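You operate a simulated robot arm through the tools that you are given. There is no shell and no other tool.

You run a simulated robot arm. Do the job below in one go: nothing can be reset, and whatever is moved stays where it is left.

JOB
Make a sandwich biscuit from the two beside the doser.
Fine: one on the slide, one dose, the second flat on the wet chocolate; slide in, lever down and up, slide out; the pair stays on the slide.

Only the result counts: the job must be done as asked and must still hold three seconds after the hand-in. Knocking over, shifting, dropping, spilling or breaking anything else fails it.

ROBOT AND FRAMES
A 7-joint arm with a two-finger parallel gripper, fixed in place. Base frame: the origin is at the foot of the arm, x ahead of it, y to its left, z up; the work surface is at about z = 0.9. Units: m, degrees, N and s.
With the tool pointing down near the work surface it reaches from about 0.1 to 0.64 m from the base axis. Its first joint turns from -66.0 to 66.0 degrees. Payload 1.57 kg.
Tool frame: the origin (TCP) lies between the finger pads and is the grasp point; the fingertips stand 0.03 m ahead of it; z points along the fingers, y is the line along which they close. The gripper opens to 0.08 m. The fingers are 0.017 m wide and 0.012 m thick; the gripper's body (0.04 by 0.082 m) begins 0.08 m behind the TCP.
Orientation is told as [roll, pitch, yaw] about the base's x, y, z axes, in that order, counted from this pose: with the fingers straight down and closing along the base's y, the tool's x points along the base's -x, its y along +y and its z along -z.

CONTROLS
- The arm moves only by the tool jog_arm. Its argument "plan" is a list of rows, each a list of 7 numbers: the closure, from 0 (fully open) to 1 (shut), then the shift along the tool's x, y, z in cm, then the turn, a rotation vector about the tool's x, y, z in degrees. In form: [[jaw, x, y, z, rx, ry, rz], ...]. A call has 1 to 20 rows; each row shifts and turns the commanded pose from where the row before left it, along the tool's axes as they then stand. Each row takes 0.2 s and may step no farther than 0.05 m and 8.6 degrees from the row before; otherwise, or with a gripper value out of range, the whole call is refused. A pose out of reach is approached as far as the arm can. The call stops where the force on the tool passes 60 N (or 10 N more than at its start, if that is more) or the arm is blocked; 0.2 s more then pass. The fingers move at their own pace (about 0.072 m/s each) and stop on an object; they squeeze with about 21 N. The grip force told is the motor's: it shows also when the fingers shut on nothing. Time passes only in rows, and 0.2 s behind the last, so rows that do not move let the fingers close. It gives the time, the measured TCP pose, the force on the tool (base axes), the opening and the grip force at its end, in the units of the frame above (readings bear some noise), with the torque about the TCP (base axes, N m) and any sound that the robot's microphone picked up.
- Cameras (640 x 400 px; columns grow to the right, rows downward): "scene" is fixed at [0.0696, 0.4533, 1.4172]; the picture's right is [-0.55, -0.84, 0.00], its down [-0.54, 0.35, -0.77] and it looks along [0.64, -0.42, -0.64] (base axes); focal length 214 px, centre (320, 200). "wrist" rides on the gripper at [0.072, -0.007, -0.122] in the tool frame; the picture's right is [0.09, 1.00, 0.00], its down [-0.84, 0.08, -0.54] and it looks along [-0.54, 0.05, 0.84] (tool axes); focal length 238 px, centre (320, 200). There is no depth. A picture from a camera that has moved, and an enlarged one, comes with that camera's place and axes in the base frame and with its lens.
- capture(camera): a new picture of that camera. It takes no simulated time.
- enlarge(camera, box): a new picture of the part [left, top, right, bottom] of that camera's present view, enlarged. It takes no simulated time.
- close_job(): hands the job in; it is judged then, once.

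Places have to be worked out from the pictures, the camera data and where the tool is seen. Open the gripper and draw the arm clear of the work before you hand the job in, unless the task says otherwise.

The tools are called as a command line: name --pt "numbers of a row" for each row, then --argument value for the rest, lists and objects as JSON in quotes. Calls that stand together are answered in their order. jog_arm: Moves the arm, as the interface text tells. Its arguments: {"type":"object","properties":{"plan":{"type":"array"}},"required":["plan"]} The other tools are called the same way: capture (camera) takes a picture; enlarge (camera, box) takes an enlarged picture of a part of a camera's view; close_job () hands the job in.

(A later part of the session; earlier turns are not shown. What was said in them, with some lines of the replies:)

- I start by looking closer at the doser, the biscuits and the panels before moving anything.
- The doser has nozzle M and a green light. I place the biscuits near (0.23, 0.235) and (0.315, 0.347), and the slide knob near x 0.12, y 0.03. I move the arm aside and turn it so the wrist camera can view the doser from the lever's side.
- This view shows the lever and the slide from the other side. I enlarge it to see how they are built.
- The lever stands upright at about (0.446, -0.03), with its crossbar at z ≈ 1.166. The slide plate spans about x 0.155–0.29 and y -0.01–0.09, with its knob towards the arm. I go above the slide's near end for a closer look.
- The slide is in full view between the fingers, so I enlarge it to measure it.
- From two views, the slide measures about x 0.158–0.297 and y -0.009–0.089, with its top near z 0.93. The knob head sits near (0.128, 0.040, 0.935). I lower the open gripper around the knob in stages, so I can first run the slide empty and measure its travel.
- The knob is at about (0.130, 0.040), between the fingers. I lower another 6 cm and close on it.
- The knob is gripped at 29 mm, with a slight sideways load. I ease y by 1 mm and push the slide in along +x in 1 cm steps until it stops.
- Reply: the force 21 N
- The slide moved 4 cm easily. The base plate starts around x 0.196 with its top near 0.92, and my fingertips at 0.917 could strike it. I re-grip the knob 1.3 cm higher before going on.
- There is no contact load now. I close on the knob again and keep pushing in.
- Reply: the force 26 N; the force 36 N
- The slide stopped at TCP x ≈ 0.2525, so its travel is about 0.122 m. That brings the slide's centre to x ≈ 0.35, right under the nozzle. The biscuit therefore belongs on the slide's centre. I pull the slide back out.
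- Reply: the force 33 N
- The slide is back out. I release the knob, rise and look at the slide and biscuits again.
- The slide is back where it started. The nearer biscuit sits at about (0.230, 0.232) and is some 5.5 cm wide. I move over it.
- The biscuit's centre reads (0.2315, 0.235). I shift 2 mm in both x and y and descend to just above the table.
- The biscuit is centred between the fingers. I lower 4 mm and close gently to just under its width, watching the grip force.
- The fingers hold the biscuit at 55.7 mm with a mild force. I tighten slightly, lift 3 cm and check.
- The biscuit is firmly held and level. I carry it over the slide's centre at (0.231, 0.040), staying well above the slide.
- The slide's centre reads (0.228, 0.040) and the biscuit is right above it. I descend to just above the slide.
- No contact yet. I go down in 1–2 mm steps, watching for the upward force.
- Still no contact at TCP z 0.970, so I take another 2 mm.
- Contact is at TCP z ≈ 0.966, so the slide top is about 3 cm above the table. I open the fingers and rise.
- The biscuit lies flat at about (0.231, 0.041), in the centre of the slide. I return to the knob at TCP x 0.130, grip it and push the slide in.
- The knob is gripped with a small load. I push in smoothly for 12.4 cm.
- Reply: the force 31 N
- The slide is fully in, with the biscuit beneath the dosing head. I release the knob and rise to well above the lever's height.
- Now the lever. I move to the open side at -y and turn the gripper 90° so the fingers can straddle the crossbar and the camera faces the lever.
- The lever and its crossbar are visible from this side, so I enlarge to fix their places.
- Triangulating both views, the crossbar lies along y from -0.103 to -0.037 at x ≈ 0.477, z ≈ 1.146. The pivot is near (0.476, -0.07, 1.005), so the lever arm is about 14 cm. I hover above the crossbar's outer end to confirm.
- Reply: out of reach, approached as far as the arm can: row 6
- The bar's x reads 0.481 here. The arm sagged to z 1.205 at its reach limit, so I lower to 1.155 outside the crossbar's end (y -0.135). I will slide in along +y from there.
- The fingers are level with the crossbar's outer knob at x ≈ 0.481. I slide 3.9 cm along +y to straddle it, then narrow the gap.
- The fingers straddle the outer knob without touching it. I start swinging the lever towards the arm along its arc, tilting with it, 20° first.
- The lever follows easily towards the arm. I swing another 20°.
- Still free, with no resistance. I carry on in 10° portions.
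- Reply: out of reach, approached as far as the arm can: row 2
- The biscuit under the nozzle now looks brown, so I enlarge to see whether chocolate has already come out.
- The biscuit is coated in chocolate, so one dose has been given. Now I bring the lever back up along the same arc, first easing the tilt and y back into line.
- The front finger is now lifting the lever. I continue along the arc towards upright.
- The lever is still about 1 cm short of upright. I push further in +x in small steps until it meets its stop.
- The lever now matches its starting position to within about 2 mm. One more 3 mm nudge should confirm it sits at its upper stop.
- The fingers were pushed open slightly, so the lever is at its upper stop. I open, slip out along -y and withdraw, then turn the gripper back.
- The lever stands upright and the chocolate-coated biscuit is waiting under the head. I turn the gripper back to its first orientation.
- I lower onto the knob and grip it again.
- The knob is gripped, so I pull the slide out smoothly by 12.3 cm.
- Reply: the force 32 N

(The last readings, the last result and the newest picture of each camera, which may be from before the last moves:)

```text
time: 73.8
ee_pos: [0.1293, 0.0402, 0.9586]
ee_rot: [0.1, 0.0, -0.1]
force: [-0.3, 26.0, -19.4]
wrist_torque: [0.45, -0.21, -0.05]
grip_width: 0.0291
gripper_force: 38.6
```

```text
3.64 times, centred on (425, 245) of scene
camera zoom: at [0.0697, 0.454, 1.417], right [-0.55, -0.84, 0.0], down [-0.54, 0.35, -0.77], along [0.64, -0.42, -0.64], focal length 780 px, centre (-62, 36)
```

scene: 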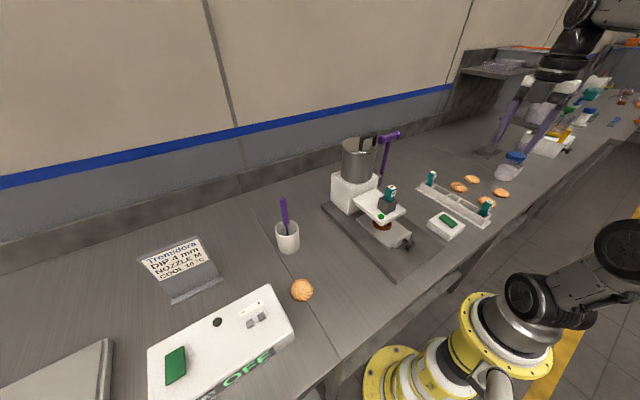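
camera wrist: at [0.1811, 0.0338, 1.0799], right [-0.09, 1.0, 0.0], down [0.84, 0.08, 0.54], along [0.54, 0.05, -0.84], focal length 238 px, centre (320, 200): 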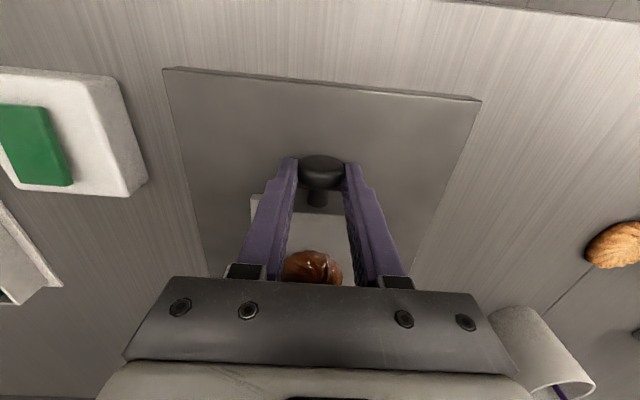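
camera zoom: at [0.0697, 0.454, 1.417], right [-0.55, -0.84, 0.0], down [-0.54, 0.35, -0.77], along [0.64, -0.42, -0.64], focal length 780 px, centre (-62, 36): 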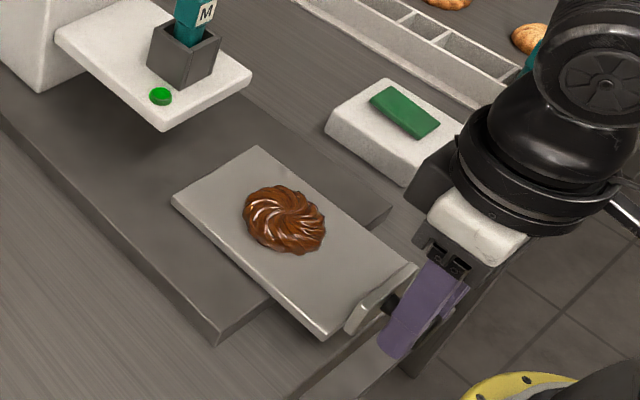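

The slide is out with the coated biscuit on it. I ease the side load, release and rise.

jog_arm --pt "1 0 0.1 0.05 0 0 0" --pt "0.8 0 0 0 0 0 0" --pt "0.4 0 0 0 0 0 0" --pt "0 0 0 0 0 0 0" --pt "0 0 0 0 0 0 0" --pt "0 0 0 -4 0 0 0" --pt "0 0 0 -4 0 0 0" --pt "0 0 0 -4 0 0 0" --pt "0 0 0 -4 0 0 0" --pt "0 0 0 0 0 0 0"

capture --camera "wrist"

enlarge --camera "wrist" --box '[240, 80, 400, 290]'

enlarge --camera "scene" --box '[350, 190, 470, 290]'

```text
time: 76.0
ee_pos: [0.1306, 0.0404, 1.1184]
ee_rot: [0.0, 0.1, 0.0]
force: [0.7, 0.5, 0.2]
wrist_torque: [0.0, -0.03, -0.01]
grip_width: 0.0802
gripper_force: 0.1
```

```text
taken
camera wrist: at [0.0588, 0.0344, 1.2406], right [-0.09, 1.0, 0.0], down [0.84, 0.08, 0.54], along [0.54, 0.05, -0.84], focal length 238 px, centre (320, 200)
```

wrist: 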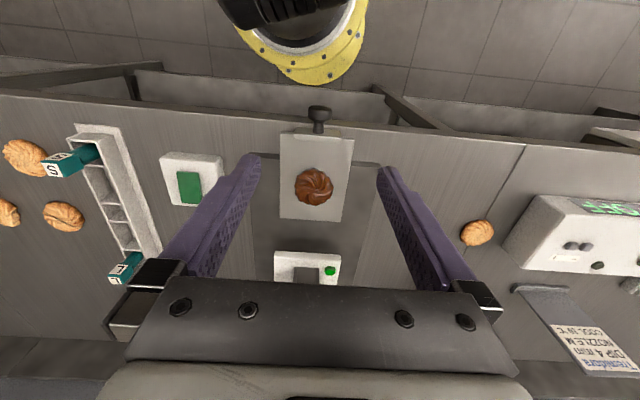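

```text
1.90 times, centred on (320, 185) of wrist
camera zoom: at [0.0588, 0.0344, 1.2406], right [-0.09, 1.0, 0.0], down [0.84, 0.08, 0.54], along [0.54, 0.05, -0.84], focal length 454 px, centre (320, 229)
```

zoom: 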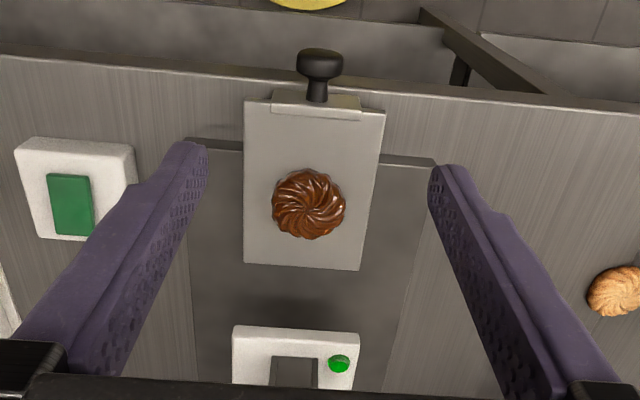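

```text
4.00 times, centred on (410, 240) of scene
camera zoom: at [0.0696, 0.4533, 1.4172], right [-0.55, -0.84, 0.0], down [-0.54, 0.35, -0.77], along [0.64, -0.42, -0.64], focal length 858 px, centre (-40, 40)
```

zoom: 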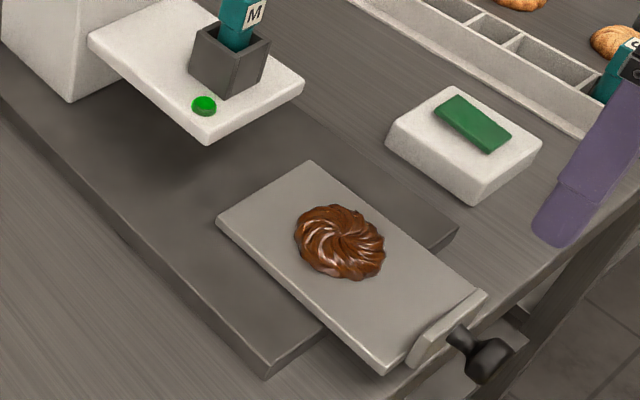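

The slide is back within about 1 mm, with the wet chocolate biscuit centred at about (0.230, 0.040). I go over the second biscuit at (0.316, 0.345). The control box next to it starts at y ≈ 0.415, which leaves room for the fingers.

jog_arm --pt "0.1 -2.3 3.8 0 0 0 0" --pt "0.1 -2.3 3.8 0 0 0 0" --pt "0.1 -2.3 3.8 0 0 0 0" --pt "0.1 -2.3 3.8 0 0 0 0" --pt "0.1 -2.3 3.8 0 0 0 0" --pt "0.1 -2.3 3.8 0 0 0 0" --pt "0.1 -2.3 3.8 0 0 0 0" --pt "0.1 -2.4 3.8 0 0 0 0" --pt "0.1 0 0 4 0 0 0" --pt "0.1 0 0 4 0 0 0" --pt "0.1 0 0 0 0 0 0"

capture --camera "wrist"

enlarge --camera "scene" --box '[220, 180, 400, 330]'

```text
time: 78.4
ee_pos: [0.3159, 0.3454, 1.0378]
ee_rot: [0.0, 0.0, -0.1]
force: [-1.0, 0.3, -0.9]
wrist_torque: [0.02, 0.02, 0.0]
grip_width: 0.0719
gripper_force: 0.1
```

```text
taken
camera wrist: at [0.2433, 0.3388, 1.1597], right [-0.09, 1.0, 0.0], down [0.84, 0.08, 0.54], along [0.54, 0.05, -0.84], focal length 238 px, centre (320, 200)
```

wrist: 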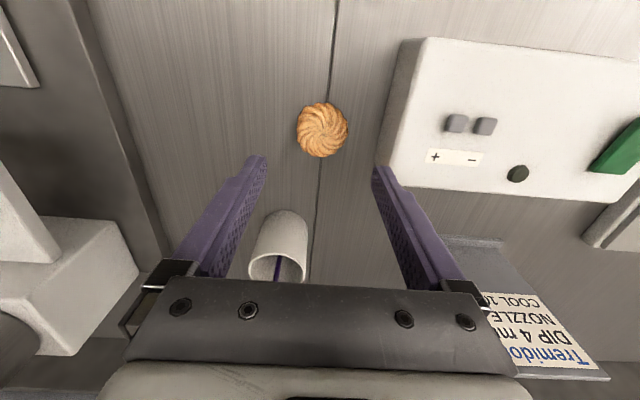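

```text
2.67 times, centred on (310, 255) of scene
camera zoom: at [0.0696, 0.4533, 1.4172], right [-0.55, -0.84, 0.0], down [-0.54, 0.35, -0.77], along [0.64, -0.42, -0.64], focal length 572 px, centre (347, 53)
```

zoom: 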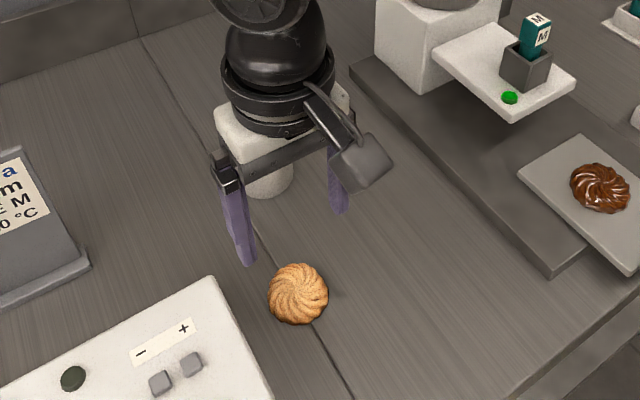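

The biscuit shows at the same image spot as the first one did, so the same 2 mm corrections apply. I descend, close gently and lift.

jog_arm --pt "0.1 -0.2 0.2 3 0 0 0" --pt "0.1 0 0 3 0 0 0" --pt "0.1 0 0 2.5 0 0 0" --pt "0.1 0 0 1 0 0 0" --pt "0.1 0 0 0.7 0 0 0" --pt "0.1 0 0 0 0 0 0"

capture --camera "wrist"

```text
time: 79.8
ee_pos: [0.3167, 0.3462, 0.9349]
ee_rot: [-0.1, 0.1, 0.1]
force: [-0.3, -0.9, -0.2]
wrist_torque: [-0.03, 0.01, 0.0]
grip_width: 0.0719
gripper_force: 0.1
```

```text
taken
camera wrist: at [0.2453, 0.3407, 1.0574], right [-0.09, 1.0, 0.0], down [0.84, 0.08, 0.54], along [0.54, 0.05, -0.84], focal length 238 px, centre (320, 200)
```

wrist: 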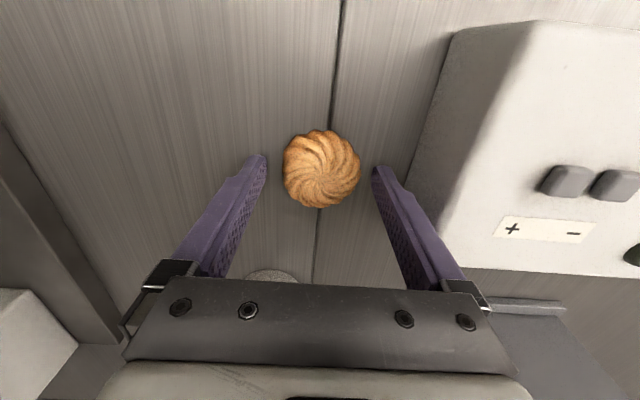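

jog_arm --pt "0.28 0 0 0 0 0 0" --pt "0.34 0 0 0 0 0 0" --pt "0.37 0 0 0 0 0 0" --pt "0.37 0 0 0 0 0 0" --pt "0.37 0 0 0 0 0 0" --pt "0.37 0 0 -1 0 0 0" --pt "0.37 0 0 -3 0 0 0" --pt "0.37 0 0 -4 0 0 0" --pt "0.37 0 0 0 0 0 0"

capture --camera "wrist"

enlarge --camera "scene" --box '[250, 200, 350, 310]'

```text
time: 81.8
ee_pos: [0.3162, 0.345, 1.0157]
ee_rot: [0.1, -0.1, -0.1]
force: [0.1, 0.0, 0.0]
wrist_torque: [0.0, -0.01, 0.0]
grip_width: 0.0557
gripper_force: 9.0
```

```text
taken
camera wrist: at [0.245, 0.3399, 1.1387], right [-0.09, 1.0, 0.0], down [0.84, 0.08, 0.54], along [0.54, 0.05, -0.84], focal length 238 px, centre (320, 200)
```

wrist: 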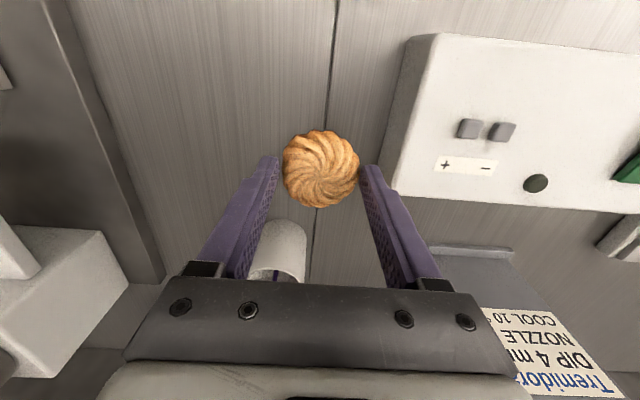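

```text
3.64 times, centred on (300, 255) of scene
camera zoom: at [0.0696, 0.4533, 1.4172], right [-0.55, -0.84, 0.0], down [-0.54, 0.35, -0.77], along [0.64, -0.42, -0.64], focal length 780 px, centre (393, 0)
```

zoom: 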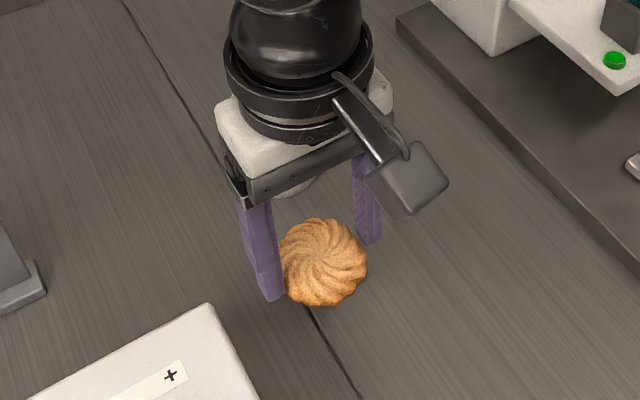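

The second biscuit is held level. I move to x 0.230 first and then along -y, to stop above the coated biscuit.

jog_arm --pt "0.37 2 0 0 0 0 0" --pt "0.37 3.4 0 0 0 0 0" --pt "0.37 3.26 0 0 0 0 0" --pt "0.37 0 -3 0 0 0 0" --pt "0.37 0 -4 0 0 0 0" --pt "0.37 0 -4 0 0 0 0" --pt "0.37 0 -4 0 0 0 0" --pt "0.37 0 -4 0 0 0 0" --pt "0.37 0 -4 0 0 0 0" --pt "0.37 0 -4 0 0 0 0" --pt "0.37 0 -2.6 0 0 0 0" --pt "0.37 0 -1 0 0 0 0" --pt "0.37 0 0 0 0 0 0"

capture --camera "wrist"

enlarge --camera "scene" --box '[370, 190, 470, 290]'

```text
time: 84.6
ee_pos: [0.2285, 0.04, 1.0164]
ee_rot: [-0.1, 0.0, -0.1]
force: [0.3, 0.6, -0.8]
wrist_torque: [0.01, -0.01, -0.01]
grip_width: 0.0554
gripper_force: 9.3
```

```text
taken
camera wrist: at [0.1581, 0.0338, 1.1383], right [-0.09, 1.0, 0.0], down [0.84, 0.08, 0.54], along [0.54, 0.05, -0.84], focal length 238 px, centre (320, 200)
```

wrist: 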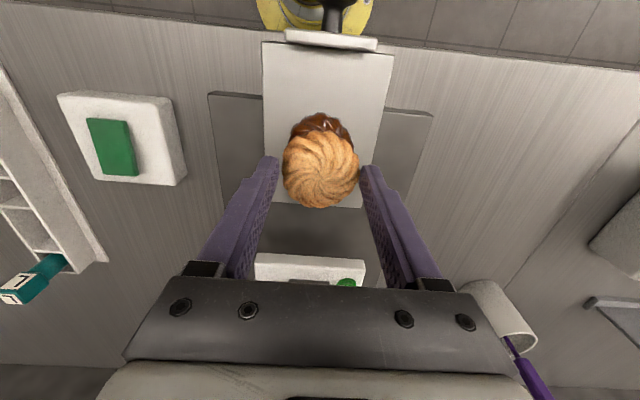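

```text
4.00 times, centred on (420, 240) of scene
camera zoom: at [0.0696, 0.4533, 1.4172], right [-0.55, -0.84, 0.0], down [-0.54, 0.35, -0.77], along [0.64, -0.42, -0.64], focal length 858 px, centre (-80, 40)
```

zoom: 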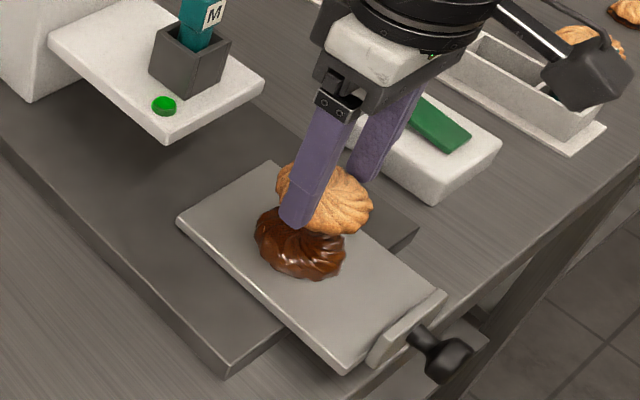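

The two biscuits are in line. I descend to about 1 cm above, then step down until I feel contact.

jog_arm --pt "0.37 0 0 1 0 0 0" --pt "0.37 0 0 1 0 0 0" --pt "0.37 0 0 0.4 0 0 0" --pt "0.37 0 0 0 0 0 0"

enlarge --camera "scene" --box '[390, 200, 450, 260]'

enlarge --camera "wrist" --box '[250, 90, 390, 220]'

```text
time: 85.6
ee_pos: [0.2305, 0.0407, 0.9923]
ee_rot: [-0.1, 0.0, 0.0]
force: [-0.2, -0.1, -0.5]
wrist_torque: [-0.03, 0.01, -0.04]
grip_width: 0.0551
gripper_force: 8.6
```

```text
6.67 times, centred on (420, 230) of scene
camera zoom: at [0.0696, 0.4533, 1.4172], right [-0.55, -0.84, 0.0], down [-0.54, 0.35, -0.77], along [0.64, -0.42, -0.64], focal length 1430 px, centre (-347, 0)
```

zoom: 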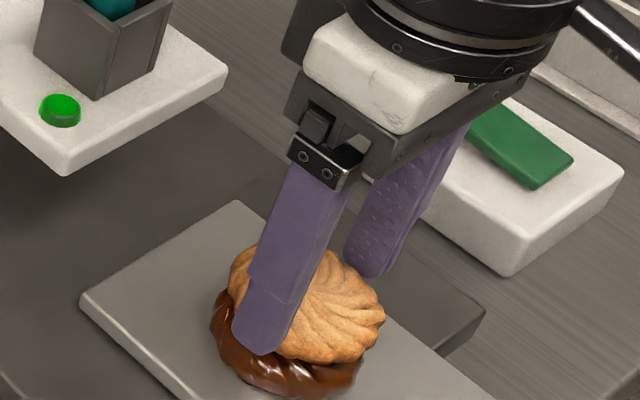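

```text
3.08 times, centred on (320, 155) of wrist
camera zoom: at [0.1586, 0.0343, 1.1137], right [-0.09, 1.0, 0.0], down [0.84, 0.08, 0.54], along [0.54, 0.05, -0.84], focal length 733 px, centre (320, 338)
```

zoom: 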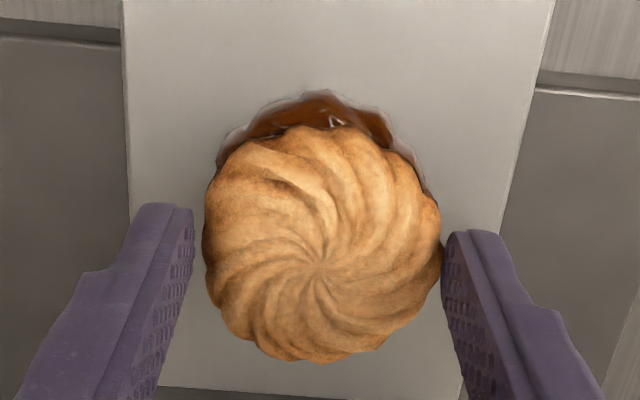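

jog_arm --pt "0.37 0 0 0.2 0 0 0" --pt "0.37 0 0 0.2 0 0 0" --pt "0.37 0 0 0 0 0 0"

enlarge --camera "scene" --box '[390, 210, 450, 270]'

```text
time: 86.4
ee_pos: [0.23, 0.0405, 0.9872]
ee_rot: [0.0, 0.1, 0.1]
force: [-0.7, -0.6, -0.2]
wrist_torque: [0.02, 0.02, 0.01]
grip_width: 0.0558
gripper_force: 9.0
```

```text
6.67 times, centred on (420, 240) of scene
camera zoom: at [0.0696, 0.4533, 1.4172], right [-0.55, -0.84, 0.0], down [-0.54, 0.35, -0.77], along [0.64, -0.42, -0.64], focal length 1430 px, centre (-347, -67)
```

zoom: 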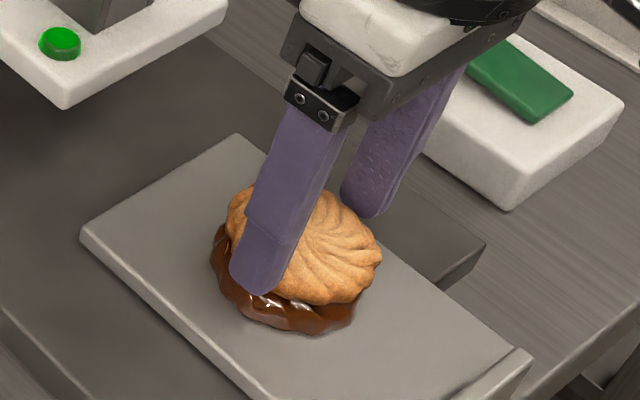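

In the wrist view the two centres agree to about 2 mm. There is no contact yet at z 0.987, so I continue down in 1.5 mm steps.

jog_arm --pt "0.37 0 0 0.15 0 0 0" --pt "0.37 0 0 0 0 0 0"

```text
time: 87.0
ee_pos: [0.2298, 0.0417, 0.9864]
ee_rot: [0.0, 0.0, 0.0]
force: [-0.8, -0.6, -0.1]
wrist_torque: [0.01, 0.03, -0.01]
grip_width: 0.0557
gripper_force: 9.1
```

jog_arm --pt "0.37 0 0 0.15 0 0 0" --pt "0.37 0 0 0 0 0 0"

```text
time: 87.6
ee_pos: [0.2299, 0.0403, 0.9844]
ee_rot: [0.0, 0.1, 0.0]
force: [0.0, -0.2, -0.5]
wrist_torque: [-0.04, 0.04, -0.01]
grip_width: 0.0555
gripper_force: 9.5
```

Still free, so I take another 1.5 mm and look again.

jog_arm --pt "0.37 0 0 0.15 0 0 0" --pt "0.37 0 0 0 0 0 0"

enlarge --camera "scene" --box '[390, 210, 450, 270]'

```text
time: 88.2
ee_pos: [0.2299, 0.0408, 0.9839]
ee_rot: [0.1, 0.0, 0.0]
force: [0.5, 0.8, 2.8]
wrist_torque: [0.02, 0.0, 0.0]
grip_width: 0.0554
gripper_force: 8.9
```

```text
6.67 times, centred on (420, 240) of scene
camera zoom: at [0.0696, 0.4533, 1.4172], right [-0.55, -0.84, 0.0], down [-0.54, 0.35, -0.77], along [0.64, -0.42, -0.64], focal length 1430 px, centre (-347, -67)
```

zoom: 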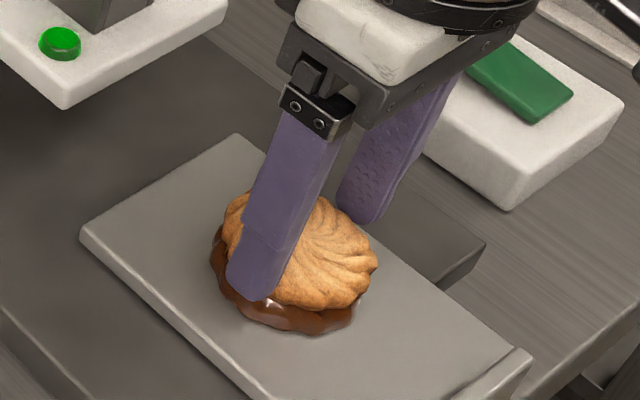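

Contact is felt at z 0.984 (2.8 N), and the second biscuit rests level on the wet chocolate. I release gently and rise straight up.

jog_arm --pt "0.34 0 0 0 0 0 0" --pt "0.31 0 0 0 0 0 0" --pt "0.28 0 0 0 0 0 0" --pt "0.2 0 0 0 0 0 0" --pt "0.1 0 0 0 0 0 0" --pt "0 0 0 0 0 0 0" --pt "0 0 0 0 0 0 0" --pt "0 0 0 -1 0 0 0" --pt "0 0 0 -3 0 0 0" --pt "0 0 0 -4 0 0 0" --pt "0 0 0 0 0 0 0"

capture --camera "wrist"

enlarge --camera "scene" --box '[380, 200, 460, 270]'

```text
time: 90.6
ee_pos: [0.2302, 0.0404, 1.0635]
ee_rot: [0.0, 0.2, 0.0]
force: [-0.2, 0.6, 1.1]
wrist_torque: [-0.04, -0.03, -0.02]
grip_width: 0.0801
gripper_force: 0.0
```

```text
taken
camera wrist: at [0.1589, 0.0347, 1.185], right [-0.09, 1.0, 0.0], down [0.84, 0.08, 0.54], along [0.54, 0.05, -0.84], focal length 238 px, centre (320, 200)
```

wrist: 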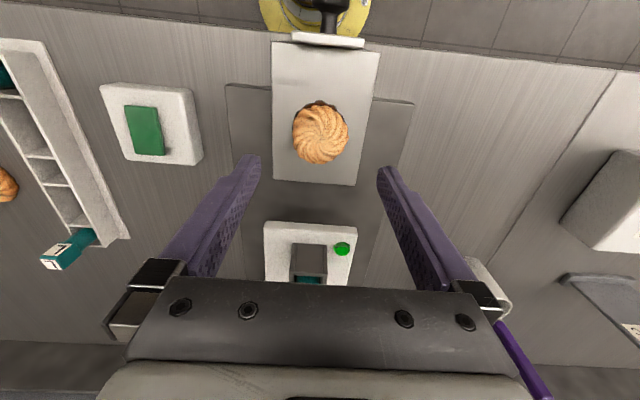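

```text
5.71 times, centred on (420, 235) of scene
camera zoom: at [0.0696, 0.4533, 1.4172], right [-0.55, -0.84, 0.0], down [-0.54, 0.35, -0.77], along [0.64, -0.42, -0.64], focal length 1226 px, centre (-251, 0)
```

zoom: 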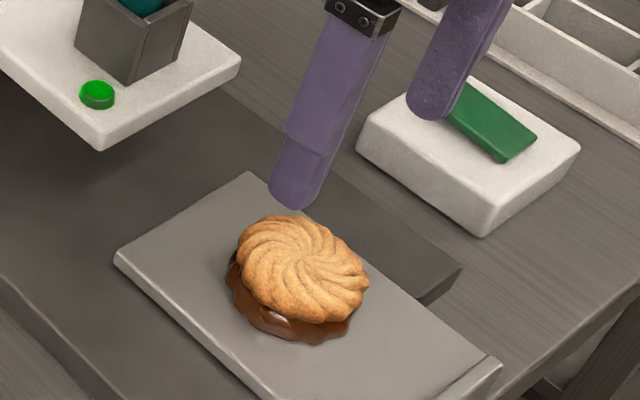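

The sandwich sits flat and centred on the pulled-out slide. I raise the arm well clear and check the whole scene once more.

jog_arm --pt "0 0 0 -4 0 0 0" --pt "0 0 0 -4 0 0 0" --pt "0 0 0 -4 0 0 0" --pt "0 0 0 -4 0 0 0" --pt "0 0 -4 -2 0 0 0" --pt "0 0 -4 0 0 0 0" --pt "0 0 -4 0 0 0 0" --pt "0 0 0 0 0 0 0" --pt "0 0 0 0 0 0 0" --pt "0 0 0 0 0 0 0"

capture --camera "scene"

enlarge --camera "scene" --box '[320, 120, 480, 290]'

enlarge --camera "scene" --box '[390, 210, 450, 260]'

```text
time: 92.8
ee_pos: [0.2308, -0.0805, 1.243]
ee_rot: [0.0, 0.0, 0.0]
force: [-0.3, -0.3, 0.7]
wrist_torque: [0.03, 0.04, 0.03]
grip_width: 0.0799
gripper_force: 0.0
```

```text
taken
```

scene: 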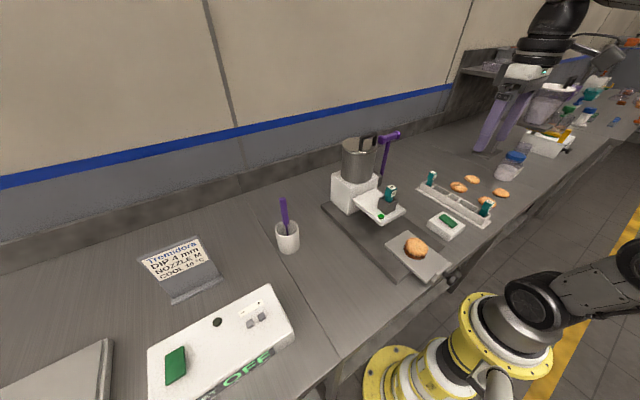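

```text
2.35 times, centred on (400, 205) of scene
camera zoom: at [0.0696, 0.4533, 1.4172], right [-0.55, -0.84, 0.0], down [-0.54, 0.35, -0.77], along [0.64, -0.42, -0.64], focal length 505 px, centre (132, 188)
```

zoom: 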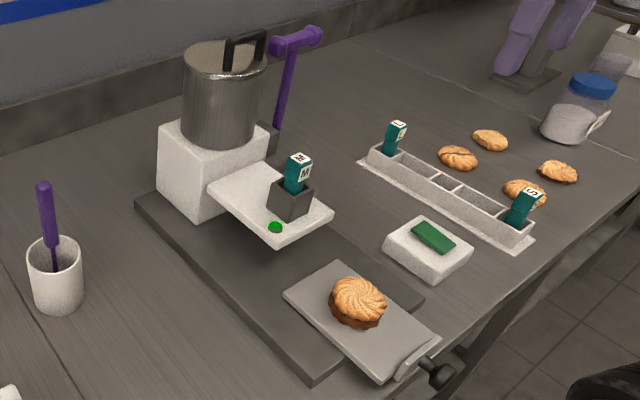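

```text
8.00 times, centred on (420, 235) of scene
camera zoom: at [0.0696, 0.4533, 1.4172], right [-0.55, -0.84, 0.0], down [-0.54, 0.35, -0.77], along [0.64, -0.42, -0.64], focal length 1716 px, centre (-480, -80)
```

zoom: 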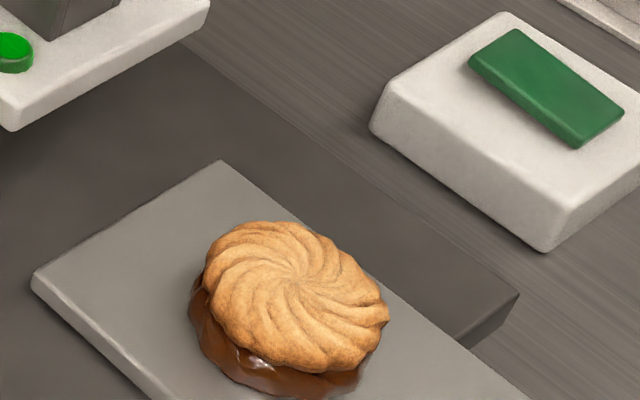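

The sandwich rests flat on the slide, which is out. The lever is up, everything else is where it was, and the open gripper is clear, so I hand the job in.

close_job

```text
The job is handed in.
```

The sandwich biscuit is made and the job is handed in. The pair sits flat and centred on the slide, which is out.

- **Dose:** I put the first biscuit on the slide, pushed the slide in and worked the lever down and back up once. The slide came out with that biscuit's top coated in chocolate. The arm reached its limit at roughly 60° of lever swing, before I felt a bottom stop, but the chocolate had already come out by then.
- **Second biscuit:** I set it down on the wet chocolate with light contact (about 3 N). It lined up with the first to within about 2 mm.
- **Test run:** Before placing anything, I ran the slide in and out once empty to measure its travel. The lever was not touched.
- **At hand-in:** In the last pictures the lever was upright and the slide was within about 1–2 mm of where it started. Nothing else looked moved, and the open gripper was clear of the work.
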